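You operate a simulated robot arm through the tools that you are given. There is no shell and no other tool. Be economical: measure what you need, move in short steps, check, and stop when the job is done.

You run a simulated robot arm. Do the job below in one go: nothing can be reset, and whatever is moved stays where it is left.

## Task
Take the large white screw marked "79" from the top of the spare bench and put it on top of the yellow can.

Only the result counts: the job must be done as asked and must still hold three seconds after the hand-in. Knocking over, shifting, dropping, spilling or breaking anything else fails it.

## Robot
A 7-joint arm with a two-finger parallel gripper, fixed in place. Base frame: the origin is at the foot of the arm, x ahead of it, y to its left, z up; the work surface is at about z = 0. Lengths are in m, angles in rad, forces in N, time in s.
With the tool pointing down near the work surface it reaches from about 0.24 to 0.62 m from the base axis. Its first joint turns from -1.152 to 1.152 rad. Payload 2.6 kg.
Tool frame: the origin (TCP) lies between the finger pads and is the grasp point; the fingertips stand 0.03 m ahead of it; z points along the fingers, y is the line along which they close. Largest opening 0.094 m; finger width 0.028, thickness 0.01; the body of the gripper, 0.05 by 0.096 m, starts 0.055 m behind the TCP.
Orientation is told as [roll, pitch, yaw] about the base's x, y, z axes, in that order, counted from this pose: with the fingers straight down and closing along the base's y, the tool's x points along the base's -x, its y along +y and its z along -z.

## Interface
- The arm moves only by the tool arm_command. Its argument "moves" is a list of rows, each an object of numbers (a shift or turn left out is 0, a gripper value left out holds the last): "fingers": the gripper command, from -1 (shut) to 1 (fully open), values between in proportion; "x", "y", "z": the shift along the tool's x, y, z in m; "rx", "ry", "rz": the turn, a rotation vector about the tool's x, y, z in rad. In form: [{"fingers": .., "x": .., "y": .., "z": .., "rx": .., "ry": .., "rz": ..}, ...]. A call has 1 to 20 rows; each row shifts and turns the commanded pose from where the row before left it, along the tool's axes as they then stand. A row lasts 0.2 s, in which the tool goes at most 0.05 m and 0.15 rad; a call with a longer step from one row to the next is refused whole, and so is a gripper value outside its range. Where a pose cannot be reached the arm comes as near as it can. A force on the tool above 40 N (or 10 N above the force at the start of the call, whichever is more), or a blocked arm, ends the call early, and 0.2 s more pass. Each finger travels about 0.072 m/s and halts on what it meets, pressing with about 21 N; the grip force reading is that of the motor and also rises with nothing between the fingers. The clock runs only during rows and for 0.2 s after the last one: add rows that do not move to give the fingers time. The reply holds the time, the measured pose of the TCP, the force on the tool along the base axes, the opening and the grip force, in the units named above and with some noise, and new pictures: "views" is both (left out), scene, wrist or none.
- Cameras (640 x 400 px; columns grow to the right, rows downward): "scene" is fixed at [0.032, 0.4303, 0.5575]; the picture's right is [-0.81, -0.59, 0.00], its down [-0.36, 0.50, -0.79] and it looks along [0.47, -0.64, -0.61] (base axes); focal length 327 px, centre (320, 200). "wrist" rides on the gripper at [-0.037, 0, -0.058] in the tool frame; the picture's right is [0.00, -1.00, 0.00], its down [0.97, 0.00, -0.24] and it looks along [0.24, 0.00, 0.97] (tool axes); focal length 218 px, centre (320, 200). There is no depth. A picture from a camera that has moved, and an enlarged one, comes with that camera's place and axes in the base frame and with its lens.
- inspect(camera, box): a new picture of the part [left, top, right, bottom] of that camera's present view, enlarged. It takes no simulated time.
- close_job(): hands the job in; it is judged then, once.

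Go step by step. Nothing tells you positions but the pictures and the camera data: compare them with the known pose of the tool, close in by small moves and look again before you grip or let go. The budget is 90 turns and 150 pictures, counting those below and the enlarged ones. Unless the task says otherwise, let go and move clear before handing in, and close with one line.

The tools are called as name(argument=value, ...) on one line, values as JSON. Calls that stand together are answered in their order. arm_command: Moves the arm, as the interface text tells. Its arguments: {"type":"object","properties":{"moves":{"type":"array","items":{"type":"object","properties":{"fingers":{"type":"number"},"x":{"type":"number"},"y":{"type":"number"},"z":{"type":"number"},"rx":{"type":"number"},"ry":{"type":"number"},"rz":{"type":"number"}}}},"views":{"type":"string","enum":["both","scene","wrist","none"]}},"required":["moves"]} The other tools are called the same way: inspect (camera, box) takes an enlarged picture of a part of a camera's view; close_job () hands the job in.

At the start:

```text
clock: 0.0
tcp_pos: [0.3586, 0.1687, 0.3227]
tcp_rot: [-0.001, -0.001, -0.001]
wrist_force: [0.1, -0.6, 0.8]
opening: 0.0938
gripper_force: 0.0
```

scene: 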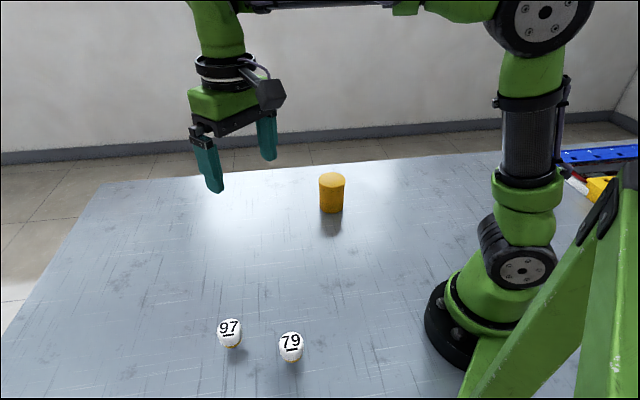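
wrist: 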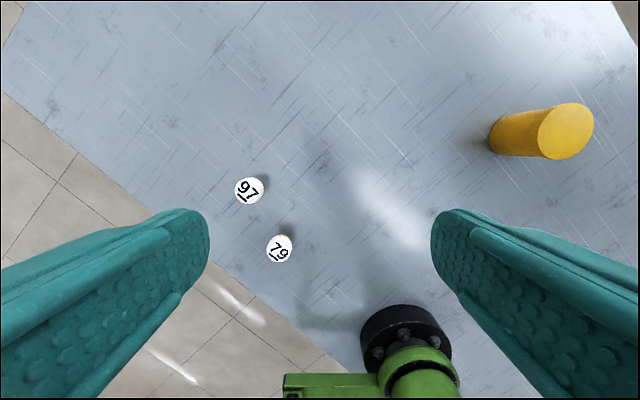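

I see two white screws marked "97" and "79" on the bench and a yellow can further off. I'll enlarge both views to measure them.

inspect(camera="scene", box=[200, 300, 328, 380])

inspect(camera="wrist", box=[200, 150, 328, 270])

inspect(camera="scene", box=[290, 160, 370, 220])

```text
5.00 times, centred on (264, 340) of scene
camera zoom: at [0.032, 0.4303, 0.5575], right [-0.81, -0.59, 0.0], down [-0.36, 0.5, -0.79], along [0.47, -0.64, -0.61], focal length 1636 px, centre (600, -500)
```

zoom: 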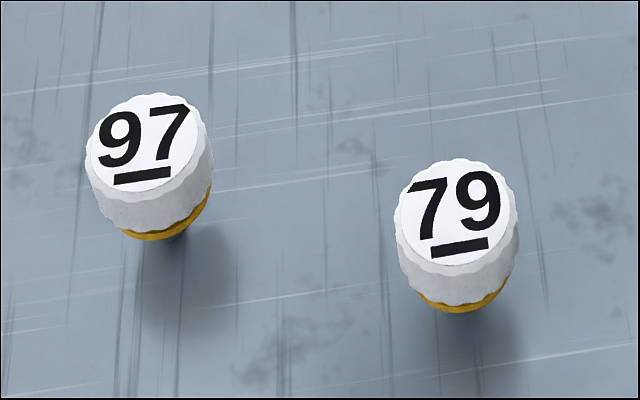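

```text
3.33 times, centred on (264, 210) of wrist
camera zoom: at [0.3972, 0.1686, 0.3806], right [0.0, -1.0, 0.0], down [-0.97, 0.0, 0.24], along [-0.24, 0.0, -0.97], focal length 728 px, centre (507, 167)
```

zoom: 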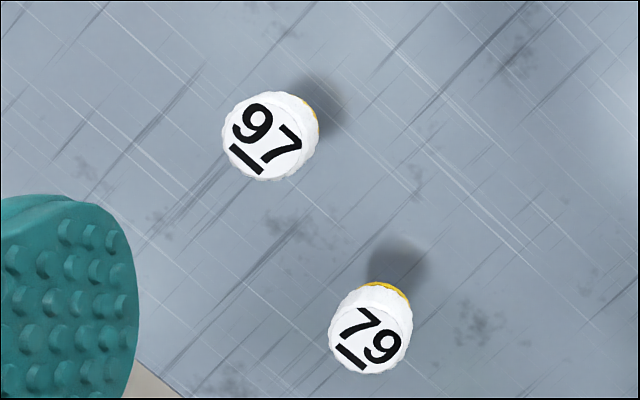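

```text
6.67 times, centred on (330, 190) of scene
camera zoom: at [0.032, 0.4303, 0.5575], right [-0.81, -0.59, 0.0], down [-0.36, 0.5, -0.79], along [0.47, -0.64, -0.61], focal length 2181 px, centre (253, 267)
```

zoom: 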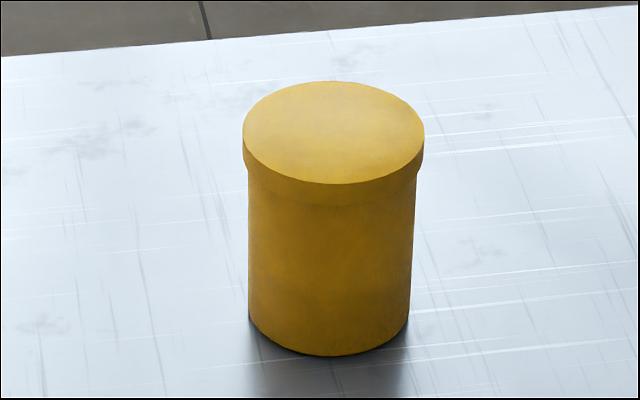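

The "79" screw head top is at about (0.235, 0.234, 0.055), about 39 mm across; the can top is at about (0.415, -0.143, 0.093), about 69 mm across. I'll move above the screw and look again.

arm_command(moves=[{"x": 0.031, "y": 0.0165, "z": 0.03, "fingers": 1}, {"x": 0.031, "y": 0.0165, "z": 0.03}, {"x": 0.031, "y": 0.0165, "z": 0.03}, {"x": 0.031, "y": 0.0165, "z": 0.03}, {}, {}])

```text
clock: 1.4
tcp_pos: [0.236, 0.2342, 0.1997]
tcp_rot: [0.0, 0.001, 0.0]
wrist_force: [0.5, 0.6, -0.5]
opening: 0.0939
gripper_force: 0.0
camera wrist: at [0.2735, 0.233, 0.2591], right [0.0, -1.0, 0.0], down [-0.97, 0.0, 0.24], along [-0.24, 0.0, -0.97], focal length 218 px, centre (320, 200)
```

scene: 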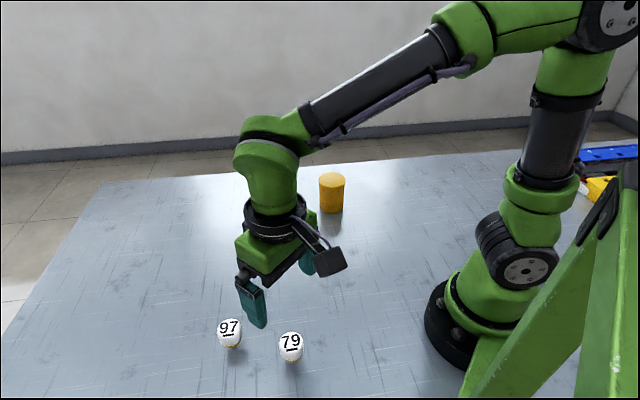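
wrist: 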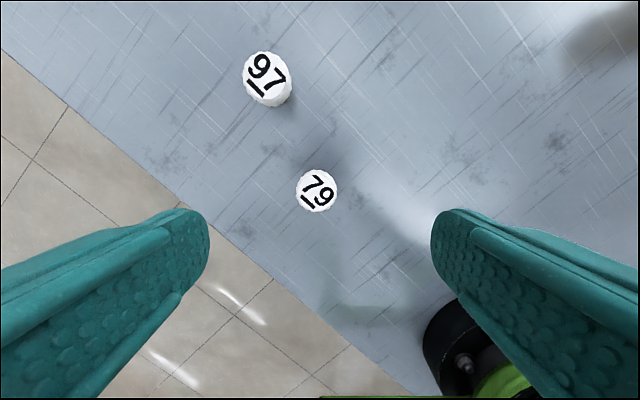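

The "79" is almost under the tool, at about (0.232, 0.236). I'll enlarge the scene view to see the lower part of the screw.

inspect(camera="scene", box=[266, 322, 314, 370])

inspect(camera="wrist", box=[230, 40, 350, 220])

```text
8.33 times, centred on (290, 346) of scene
camera zoom: at [0.032, 0.4303, 0.5575], right [-0.81, -0.59, 0.0], down [-0.36, 0.5, -0.79], along [0.47, -0.64, -0.61], focal length 2726 px, centre (570, -1017)
```

zoom: 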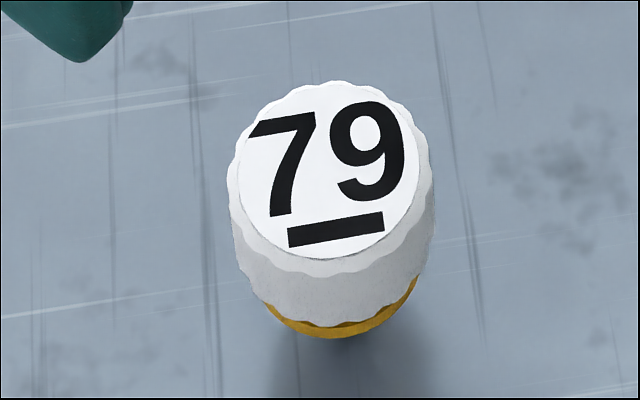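

```text
2.22 times, centred on (290, 130) of wrist
camera zoom: at [0.2735, 0.233, 0.2591], right [0.0, -1.0, 0.0], down [-0.97, 0.0, 0.24], along [-0.24, 0.0, -0.97], focal length 485 px, centre (387, 356)
```

zoom: 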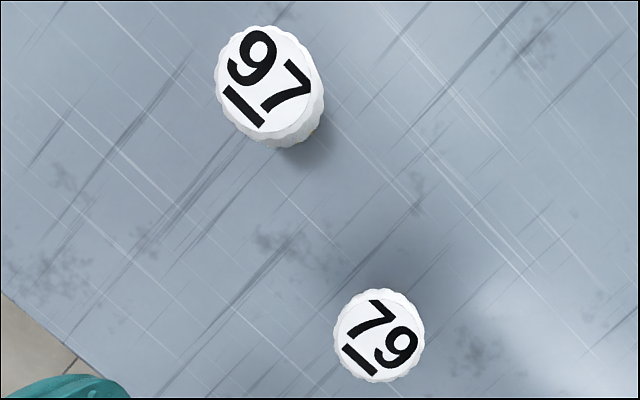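

The screw stands head up with a yellow part beneath. I'll centre on it and come down in part to check.

arm_command(moves=[{"x": 0.003, "y": 0.0015, "z": 0.03}, {"z": 0.035}, {"z": 0.03}, {}, {}])

```text
clock: 2.6
tcp_pos: [0.2312, 0.2366, 0.1052]
tcp_rot: [0.001, 0.0, 0.001]
wrist_force: [-0.3, -1.1, -0.2]
opening: 0.0937
gripper_force: 0.0
camera wrist: at [0.269, 0.2359, 0.1649], right [0.0, -1.0, 0.0], down [-0.97, 0.0, 0.24], along [-0.24, 0.0, -0.97], focal length 218 px, centre (320, 200)
```

scene: 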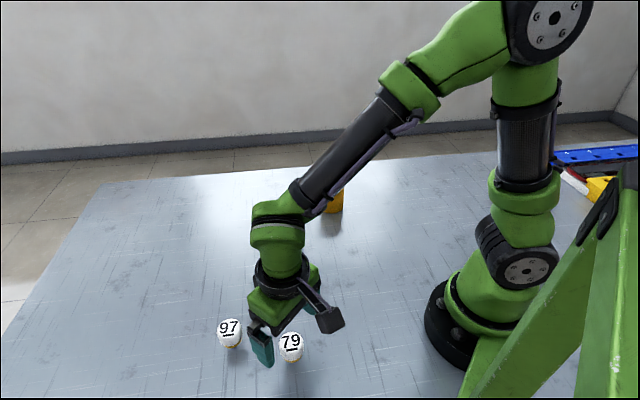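
wrist: 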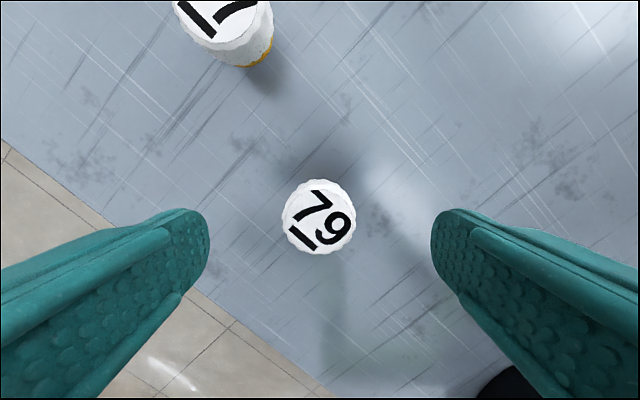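

The screw is centred between the fingers, with its top at about z 0.055. I'll descend to head height with the fingers still open.

arm_command(moves=[{"x": -0.001, "z": 0.03}, {"z": 0.029}, {}, {}])

inspect(camera="scene", box=[210, 290, 340, 380])

```text
clock: 3.6
tcp_pos: [0.233, 0.2377, 0.0488]
tcp_rot: [-0.001, 0.001, 0.002]
wrist_force: [0.1, -0.2, -0.5]
opening: 0.0942
gripper_force: 0.1
camera wrist: at [0.2703, 0.2368, 0.1068], right [0.0, -1.0, 0.0], down [-0.97, 0.0, 0.24], along [-0.24, 0.0, -0.97], focal length 218 px, centre (320, 200)
```

scene: 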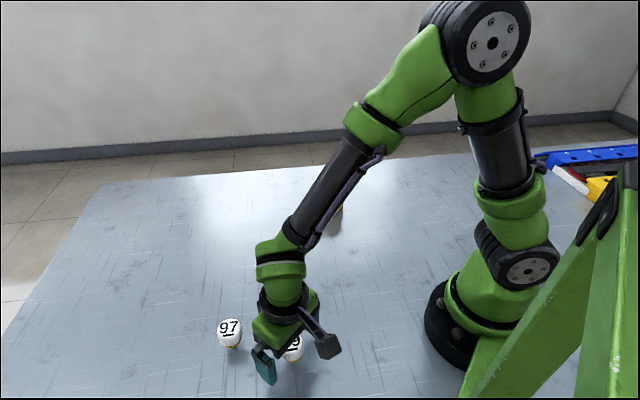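
wrist: 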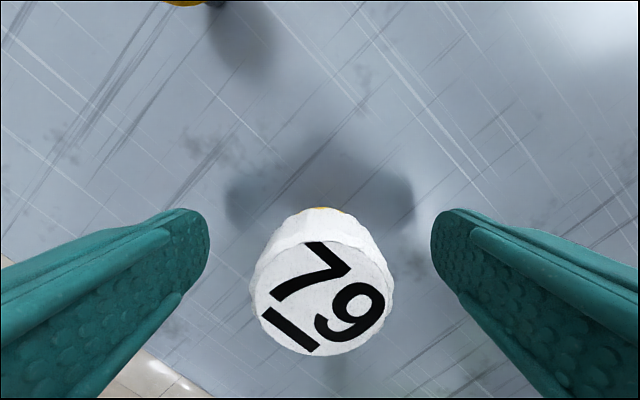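

```text
4.44 times, centred on (275, 335) of scene
camera zoom: at [0.032, 0.4303, 0.5575], right [-0.81, -0.59, 0.0], down [-0.36, 0.5, -0.79], along [0.47, -0.64, -0.61], focal length 1454 px, centre (520, -400)
```

zoom: 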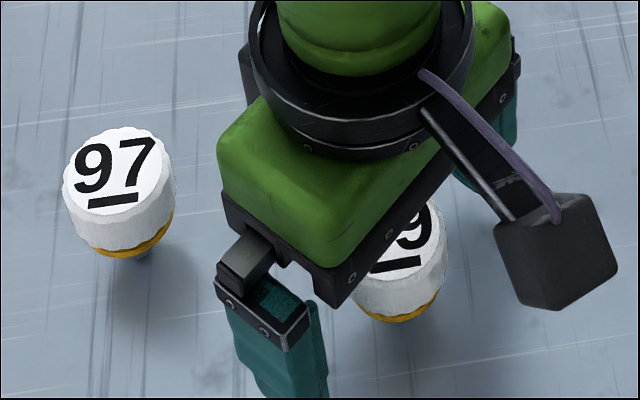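

The head is well centred across the fingers and about 3 mm nearer the base than the TCP. I'll correct that and close the fingers.

arm_command(moves=[{"x": 0.003, "z": 0.005}, {}, {"fingers": -1}, {}, {}, {}, {}, {}, {}])

```text
clock: 5.6
tcp_pos: [0.2304, 0.2376, 0.0436]
tcp_rot: [0.001, 0.001, 0.0]
wrist_force: [-0.1, -0.7, -0.3]
opening: 0.038
gripper_force: 21.2
camera wrist: at [0.268, 0.2369, 0.1017], right [0.0, -1.0, 0.0], down [-0.97, 0.0, 0.24], along [-0.24, 0.0, -0.97], focal length 218 px, centre (320, 200)
```

scene: 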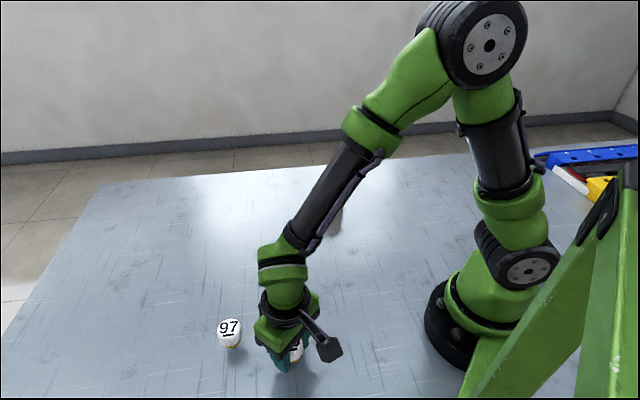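
wrist: 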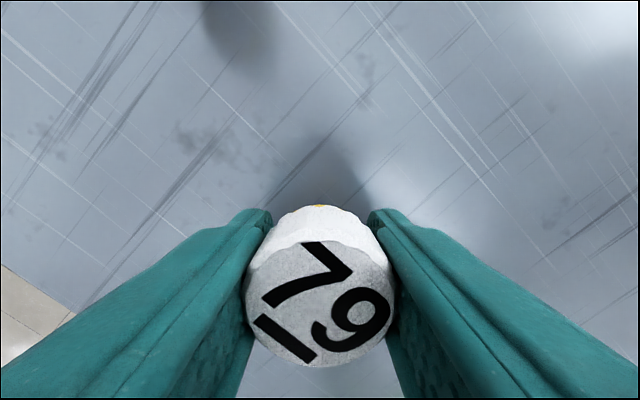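

The head is gripped at 38 mm opening. I'll lift it straight up.

arm_command(moves=[{"z": -0.02}, {"z": -0.03}, {"z": -0.04}, {"z": -0.04}, {"z": -0.04}, {}])

inspect(camera="scene", box=[200, 240, 360, 380])

```text
clock: 7.0
tcp_pos: [0.2302, 0.2354, 0.2149]
tcp_rot: [-0.001, 0.0, 0.0]
wrist_force: [0.3, -0.3, 0.6]
opening: 0.038
gripper_force: 20.9
camera wrist: at [0.2681, 0.2352, 0.2722], right [0.0, -1.0, 0.0], down [-0.97, 0.0, 0.24], along [-0.24, 0.0, -0.97], focal length 218 px, centre (320, 200)
```

scene: 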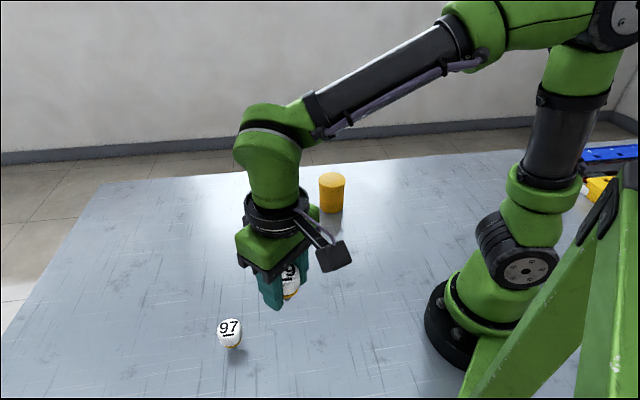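
wrist: 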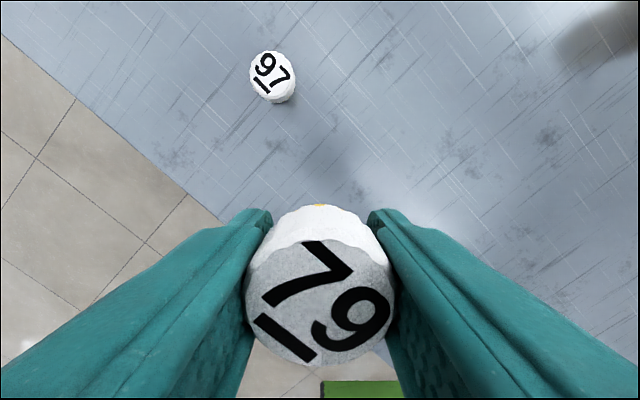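

```text
2.86 times, centred on (280, 310) of scene
camera zoom: at [0.032, 0.4303, 0.5575], right [-0.81, -0.59, 0.0], down [-0.36, 0.5, -0.79], along [0.47, -0.64, -0.61], focal length 935 px, centre (434, -114)
```

zoom: 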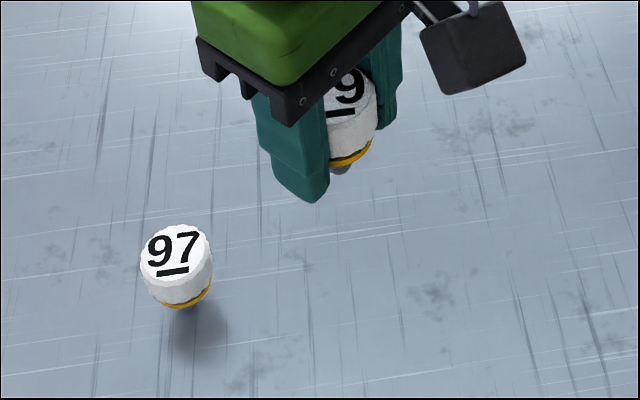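

The screw is held with its shaft below the head, and nothing else moved. I'll carry it partway toward the can at this height and look at the shaft.

arm_command(moves=[{"x": -0.0185, "y": -0.0378}, {"x": -0.0185, "y": -0.0378}, {"x": -0.0185, "y": -0.0378}, {"x": -0.0185, "y": -0.0378}, {"x": -0.0185, "y": -0.0378}, {"x": -0.0185, "y": -0.0378}, {"x": -0.0185, "y": -0.0378}, {}, {}])

inspect(camera="scene", box=[260, 100, 388, 220])

```text
clock: 9.0
tcp_pos: [0.3606, -0.0287, 0.211]
tcp_rot: [0.0, 0.0, 0.001]
wrist_force: [0.1, -0.2, -0.8]
opening: 0.038
gripper_force: 20.9
camera wrist: at [0.3977, -0.0307, 0.269], right [0.0, -1.0, 0.0], down [-0.97, 0.0, 0.24], along [-0.24, 0.0, -0.97], focal length 218 px, centre (320, 200)
```

scene: 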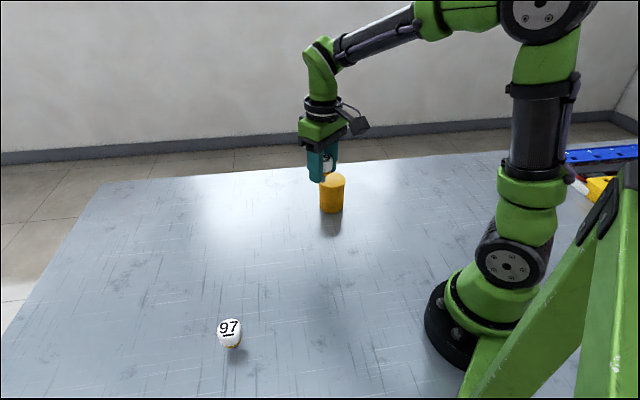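
wrist: 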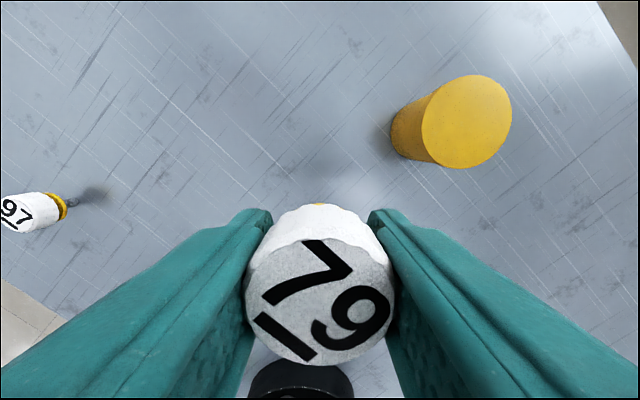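

```text
3.33 times, centred on (324, 160) of scene
camera zoom: at [0.032, 0.4303, 0.5575], right [-0.81, -0.59, 0.0], down [-0.36, 0.5, -0.79], along [0.47, -0.64, -0.61], focal length 1090 px, centre (307, 333)
```

zoom: 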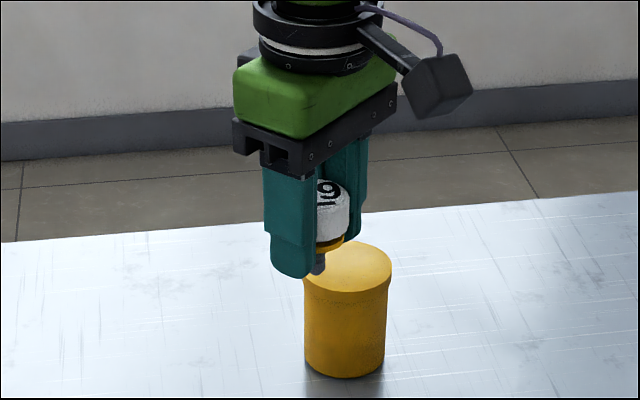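

The "97" screw shows from the side now, giving the shape of its twin. I'll enlarge it to judge the shaft and how stable it stands.

inspect(camera="wrist", box=[0, 160, 128, 240])

inspect(camera="scene", box=[300, 145, 364, 185])

inspect(camera="wrist", box=[376, 60, 536, 180])

```text
5.00 times, centred on (64, 200) of wrist
camera zoom: at [0.3977, -0.0307, 0.269], right [0.0, -1.0, 0.0], down [-0.97, 0.0, 0.24], along [-0.24, 0.0, -0.97], focal length 1091 px, centre (1600, 200)
```

zoom: 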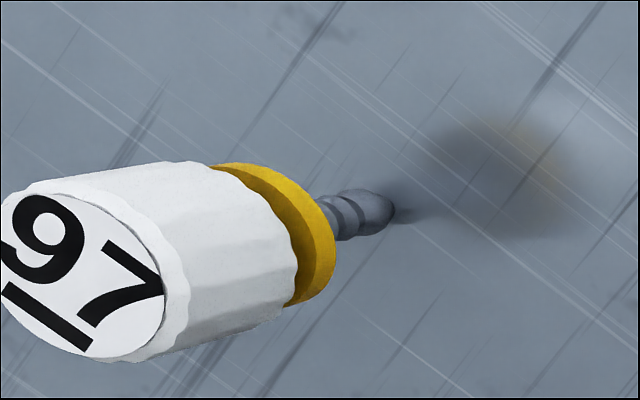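

```text
10.00 times, centred on (332, 165) of scene
camera zoom: at [0.032, 0.4303, 0.5575], right [-0.81, -0.59, 0.0], down [-0.36, 0.5, -0.79], along [0.47, -0.64, -0.61], focal length 3271 px, centre (200, 550)
```

zoom: 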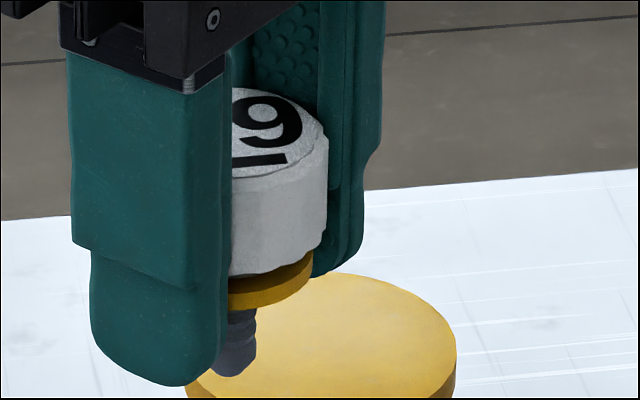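

```text
3.33 times, centred on (456, 120) of wrist
camera zoom: at [0.3977, -0.0307, 0.269], right [0.0, -1.0, 0.0], down [-0.97, 0.0, 0.24], along [-0.24, 0.0, -0.97], focal length 728 px, centre (-133, 467)
```

zoom: 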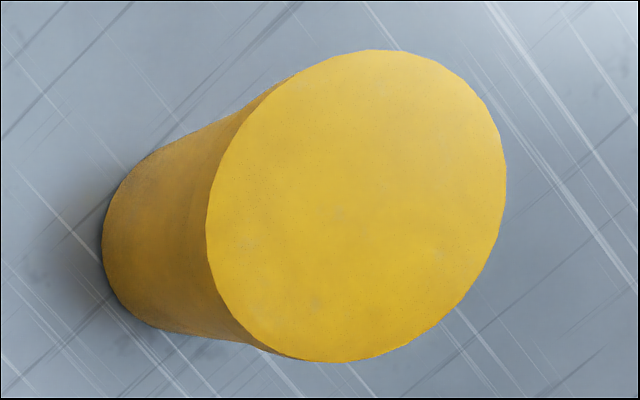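

The can's top is confirmed at about (0.415, -0.143, 0.093). I'll move above it and lower to about 2 cm of clearance.

arm_command(moves=[{"x": -0.0185, "y": -0.0381}, {"x": -0.0185, "y": -0.0381}, {"x": -0.0185, "y": -0.0381}, {}, {"z": 0.03}, {"z": 0.025}, {}, {}])

inspect(camera="scene", box=[292, 140, 372, 220])

```text
clock: 10.8
tcp_pos: [0.4143, -0.1433, 0.1579]
tcp_rot: [-0.001, 0.0, -0.001]
wrist_force: [0.3, 0.0, -1.4]
opening: 0.0384
gripper_force: 20.3
camera wrist: at [0.4528, -0.1429, 0.2163], right [0.0, -1.0, 0.0], down [-0.97, 0.0, 0.24], along [-0.24, 0.0, -0.97], focal length 218 px, centre (320, 200)
```

scene: 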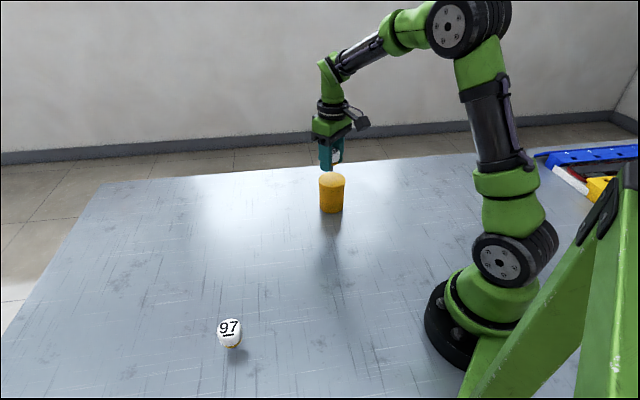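
wrist: 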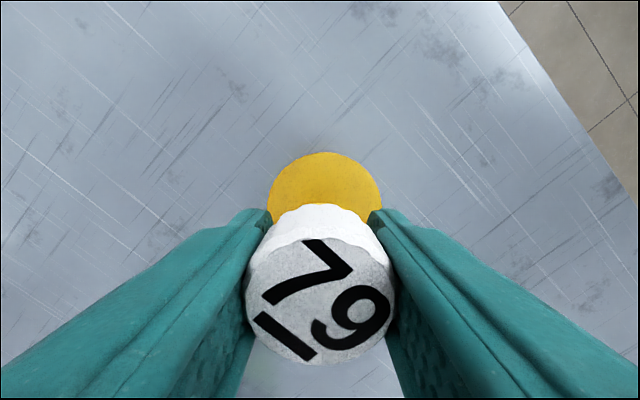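

```text
5.00 times, centred on (332, 180) of scene
camera zoom: at [0.032, 0.4303, 0.5575], right [-0.81, -0.59, 0.0], down [-0.36, 0.5, -0.79], along [0.47, -0.64, -0.61], focal length 1636 px, centre (260, 300)
```

zoom: 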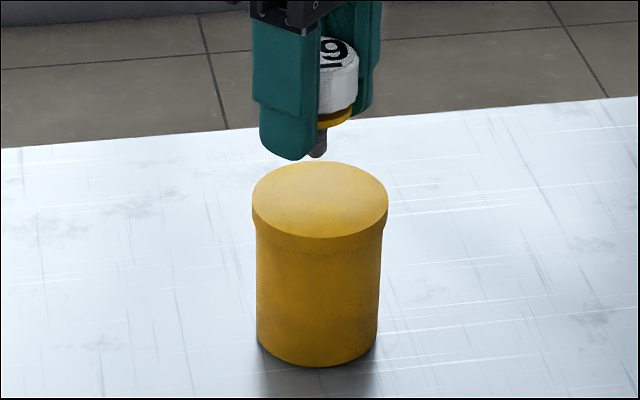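

The shaft tip is about 2–2.5 cm over the middle of the can. I'll nudge 2 mm in -y and lower most of the way.

arm_command(moves=[{"y": -0.002, "z": 0.01}, {"z": 0.008}, {}, {}])

inspect(camera="scene", box=[300, 145, 364, 209])

```text
clock: 11.8
tcp_pos: [0.4164, -0.1453, 0.1395]
tcp_rot: [0.002, 0.0, 0.0]
wrist_force: [-0.1, 0.2, -0.9]
opening: 0.0379
gripper_force: 21.4
camera wrist: at [0.453, -0.1451, 0.1986], right [0.0, -1.0, 0.0], down [-0.97, 0.0, 0.24], along [-0.24, 0.0, -0.97], focal length 218 px, centre (320, 200)
```

scene: 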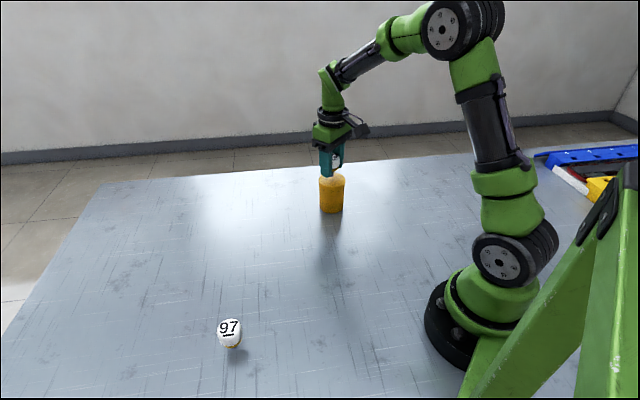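
wrist: 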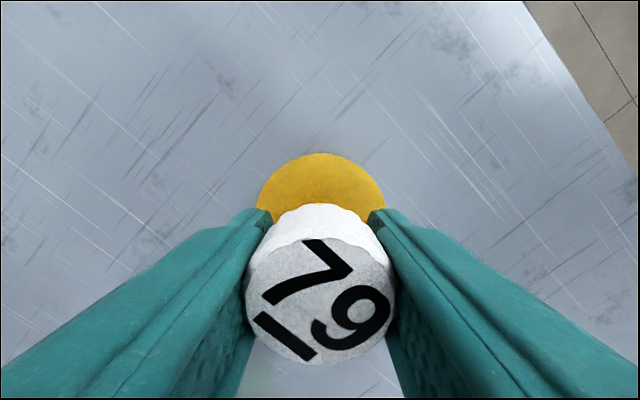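

```text
6.25 times, centred on (332, 177) of scene
camera zoom: at [0.032, 0.4303, 0.5575], right [-0.81, -0.59, 0.0], down [-0.36, 0.5, -0.79], along [0.47, -0.64, -0.61], focal length 2045 px, centre (245, 344)
```

zoom: 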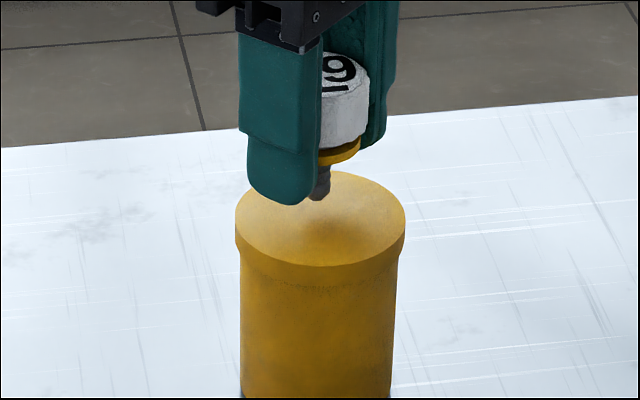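

There is still a small gap between the tip and the can top. I'll lower in small steps, watching the force.

arm_command(moves=[{"z": 0.0015}, {"z": 0.0015}, {}, {}], views="none")

inspect(camera="scene", box=[312, 155, 352, 195])

```text
clock: 12.8
tcp_pos: [0.4148, -0.1443, 0.1365]
tcp_rot: [0.001, 0.001, 0.0]
wrist_force: [-0.2, -0.6, -0.6]
opening: 0.0381
gripper_force: 21.5
```

```text
10.00 times, centred on (332, 175) of scene
camera zoom: at [0.032, 0.4303, 0.5575], right [-0.81, -0.59, 0.0], down [-0.36, 0.5, -0.79], along [0.47, -0.64, -0.61], focal length 3271 px, centre (200, 450)
```

zoom: 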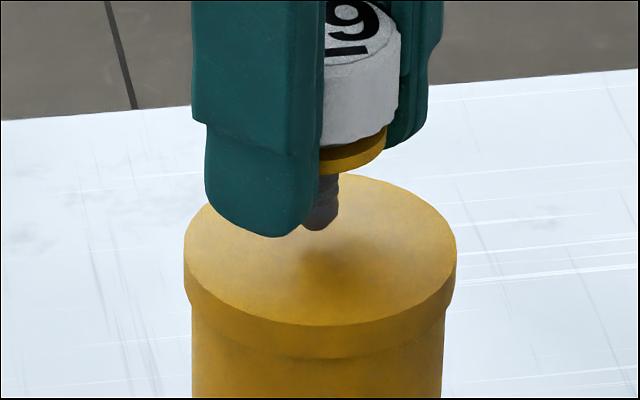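

The shadow is still separated from the tip, so a few millimetres remain. I'll continue down slowly.

arm_command(moves=[{"z": 0.001}, {"z": 0.001}, {"z": 0.001}, {}, {}], views="none")

inspect(camera="scene", box=[312, 155, 352, 195])

```text
clock: 14.0
tcp_pos: [0.4151, -0.144, 0.1339]
tcp_rot: [0.001, 0.0, -0.002]
wrist_force: [0.4, -0.6, 0.2]
opening: 0.038
gripper_force: 20.8
```

```text
10.00 times, centred on (332, 175) of scene
camera zoom: at [0.032, 0.4303, 0.5575], right [-0.81, -0.59, 0.0], down [-0.36, 0.5, -0.79], along [0.47, -0.64, -0.61], focal length 3271 px, centre (200, 450)
```

zoom: 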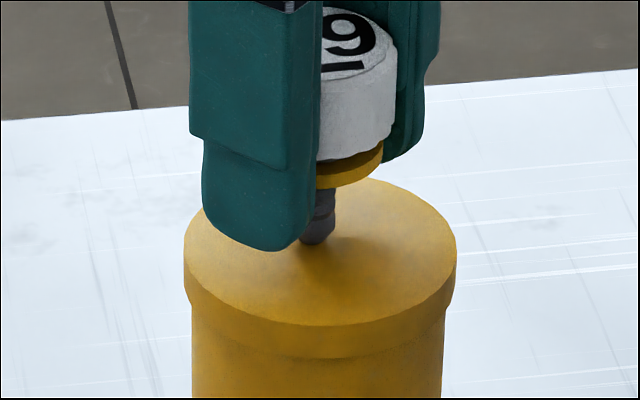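

The shadow now nearly meets the tip. I'll go another millimetre at a time.

arm_command(moves=[{"z": 0.001}, {}, {}], views="none")

inspect(camera="scene", box=[312, 155, 352, 195])

```text
clock: 14.8
tcp_pos: [0.4156, -0.1446, 0.1332]
tcp_rot: [-0.001, -0.003, -0.001]
wrist_force: [-0.3, 0.8, 5.9]
opening: 0.038
gripper_force: 20.8
```

```text
10.00 times, centred on (332, 175) of scene
camera zoom: at [0.0319, 0.4303, 0.5575], right [-0.81, -0.59, 0.0], down [-0.36, 0.5, -0.79], along [0.47, -0.64, -0.61], focal length 3271 px, centre (200, 450)
```

zoom: 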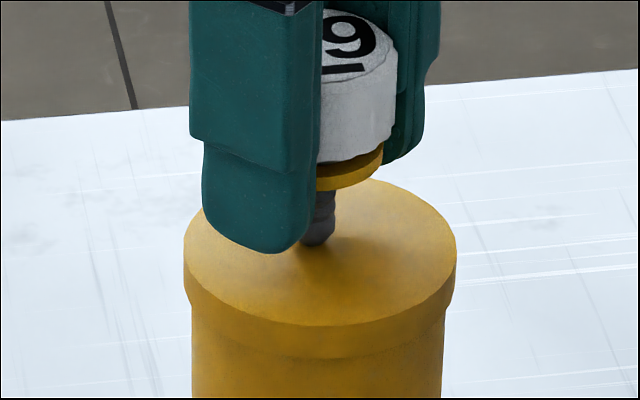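

The force of 6 N shows contact with the can top, and the screw is upright. I'll ease off slightly and open just a little, keeping the fingers around it as a guard.

arm_command(moves=[{"z": -0.0004}, {}, {"fingers": -0.17}, {"fingers": -0.13}, {"fingers": -0.08}, {}, {}, {}])

inspect(camera="scene", box=[312, 155, 352, 195])

```text
clock: 16.6
tcp_pos: [0.4153, -0.1436, 0.1338]
tcp_rot: [0.0, 0.0, 0.001]
wrist_force: [-0.6, 0.0, 0.2]
opening: 0.0431
gripper_force: 0.1
camera wrist: at [0.4528, -0.1444, 0.1918], right [0.0, -1.0, 0.0], down [-0.97, 0.0, 0.24], along [-0.24, 0.0, -0.97], focal length 218 px, centre (320, 200)
```

scene: 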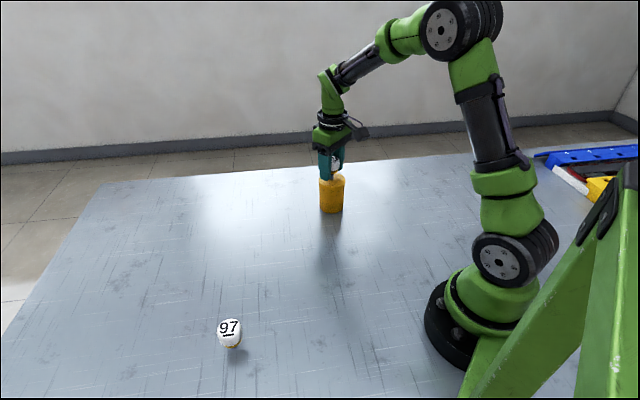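
wrist: 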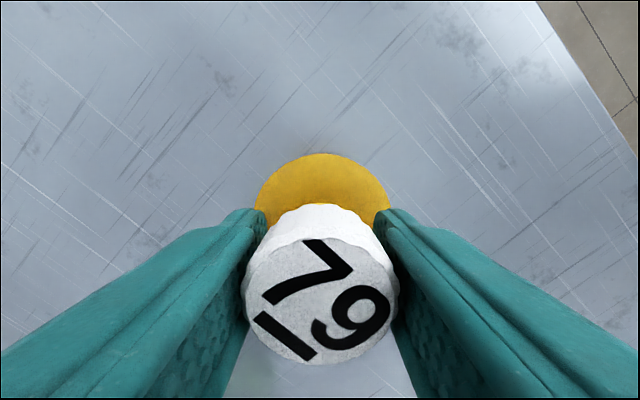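

```text
10.00 times, centred on (332, 175) of scene
camera zoom: at [0.032, 0.4303, 0.5575], right [-0.81, -0.59, 0.0], down [-0.36, 0.5, -0.79], along [0.47, -0.64, -0.61], focal length 3271 px, centre (200, 450)
```

zoom: 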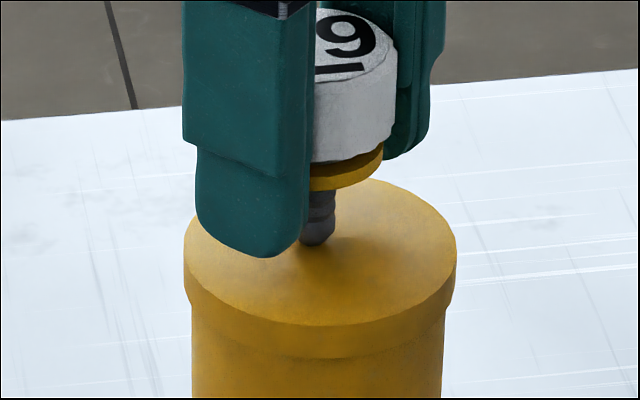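

The fingers are free of the head and the screw seems to stand on its own. I'll wait with the fingers around it to see whether it leans.

arm_command(moves=[{"fingers": -0.04}, {"fingers": 0.0}, {}, {}, {}, {}, {}, {}, {}, {}, {}, {}])

inspect(camera="scene", box=[312, 155, 352, 195])

```text
clock: 19.2
tcp_pos: [0.4148, -0.1448, 0.1321]
tcp_rot: [0.0, 0.001, 0.0]
wrist_force: [-0.1, -0.3, 0.7]
opening: 0.0471
gripper_force: 0.1
camera wrist: at [0.4528, -0.1444, 0.1917], right [0.0, -1.0, 0.0], down [-0.97, 0.0, 0.24], along [-0.24, 0.0, -0.97], focal length 218 px, centre (320, 200)
```

scene: 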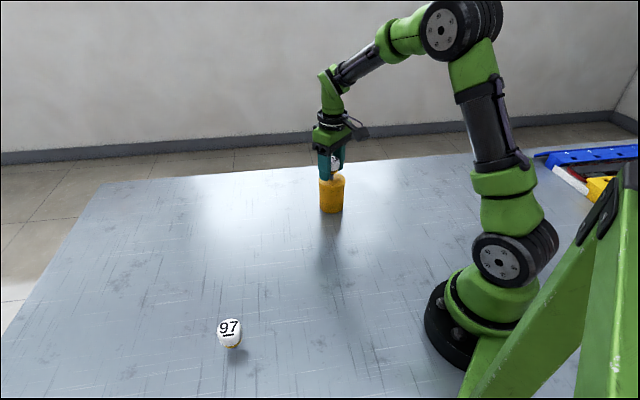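
wrist: 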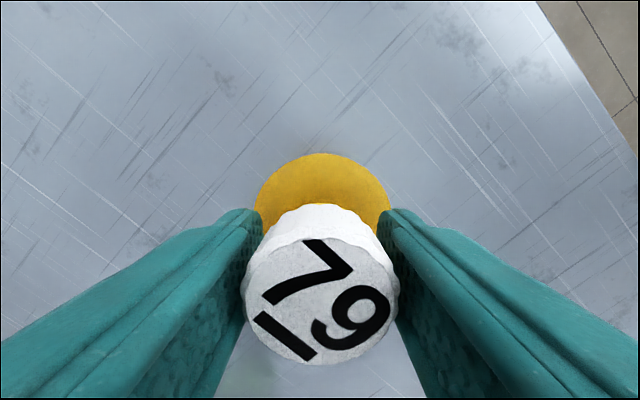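

```text
10.00 times, centred on (332, 175) of scene
camera zoom: at [0.032, 0.4303, 0.5575], right [-0.81, -0.59, 0.0], down [-0.36, 0.5, -0.79], along [0.47, -0.64, -0.61], focal length 3271 px, centre (200, 450)
```

zoom: 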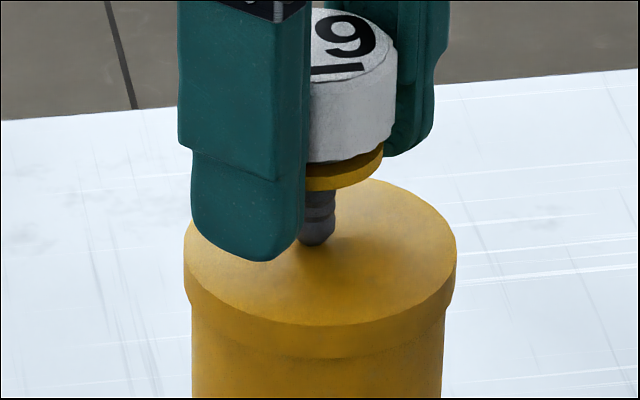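

The screw stood still for over two seconds without touching the fingers. I'll open fully and withdraw straight up.

arm_command(moves=[{"fingers": 0.3}, {"fingers": 0.7}, {"fingers": 1}, {}, {}, {"z": -0.01}, {"z": -0.02}, {"z": -0.03}, {"z": -0.04}, {"z": -0.04}, {}, {}, {}, {}])

inspect(camera="scene", box=[292, 140, 372, 220])

```text
clock: 22.2
tcp_pos: [0.413, -0.145, 0.2735]
tcp_rot: [0.0, -0.002, -0.001]
wrist_force: [-0.7, 0.0, 0.8]
opening: 0.0936
gripper_force: 0.1
camera wrist: at [0.4513, -0.1449, 0.3312], right [0.0, -1.0, 0.0], down [-0.97, 0.0, 0.24], along [-0.24, 0.0, -0.97], focal length 218 px, centre (320, 200)
```

scene: 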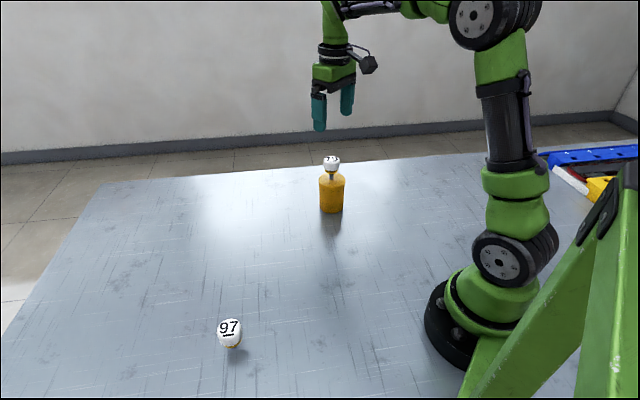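
wrist: 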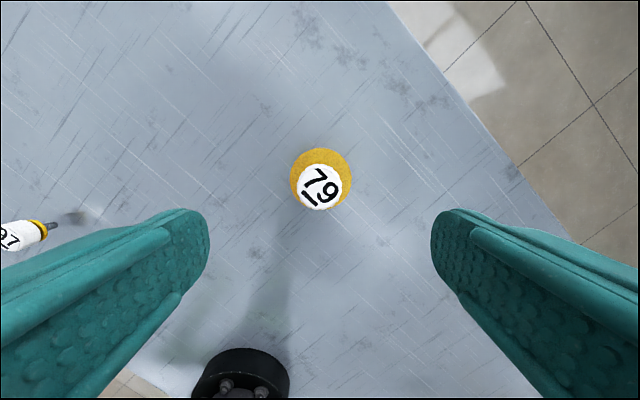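

```text
5.00 times, centred on (332, 180) of scene
camera zoom: at [0.032, 0.4303, 0.5575], right [-0.81, -0.59, 0.0], down [-0.36, 0.5, -0.79], along [0.47, -0.64, -0.61], focal length 1636 px, centre (260, 300)
```

zoom: 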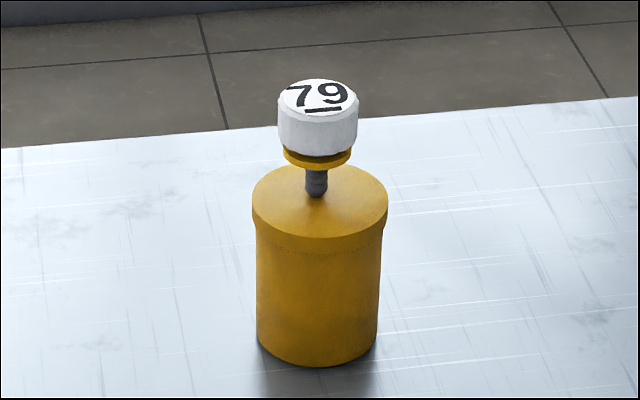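

The "79" screw stands upright on the can, the gripper is clear, and neither the can nor the "97" screw has moved. I'm handing in.

close_job()

```text
The job is handed in.
```

The large white "79" screw now stands upright on top of the yellow can, the gripper is clear of it, and nothing else was disturbed.
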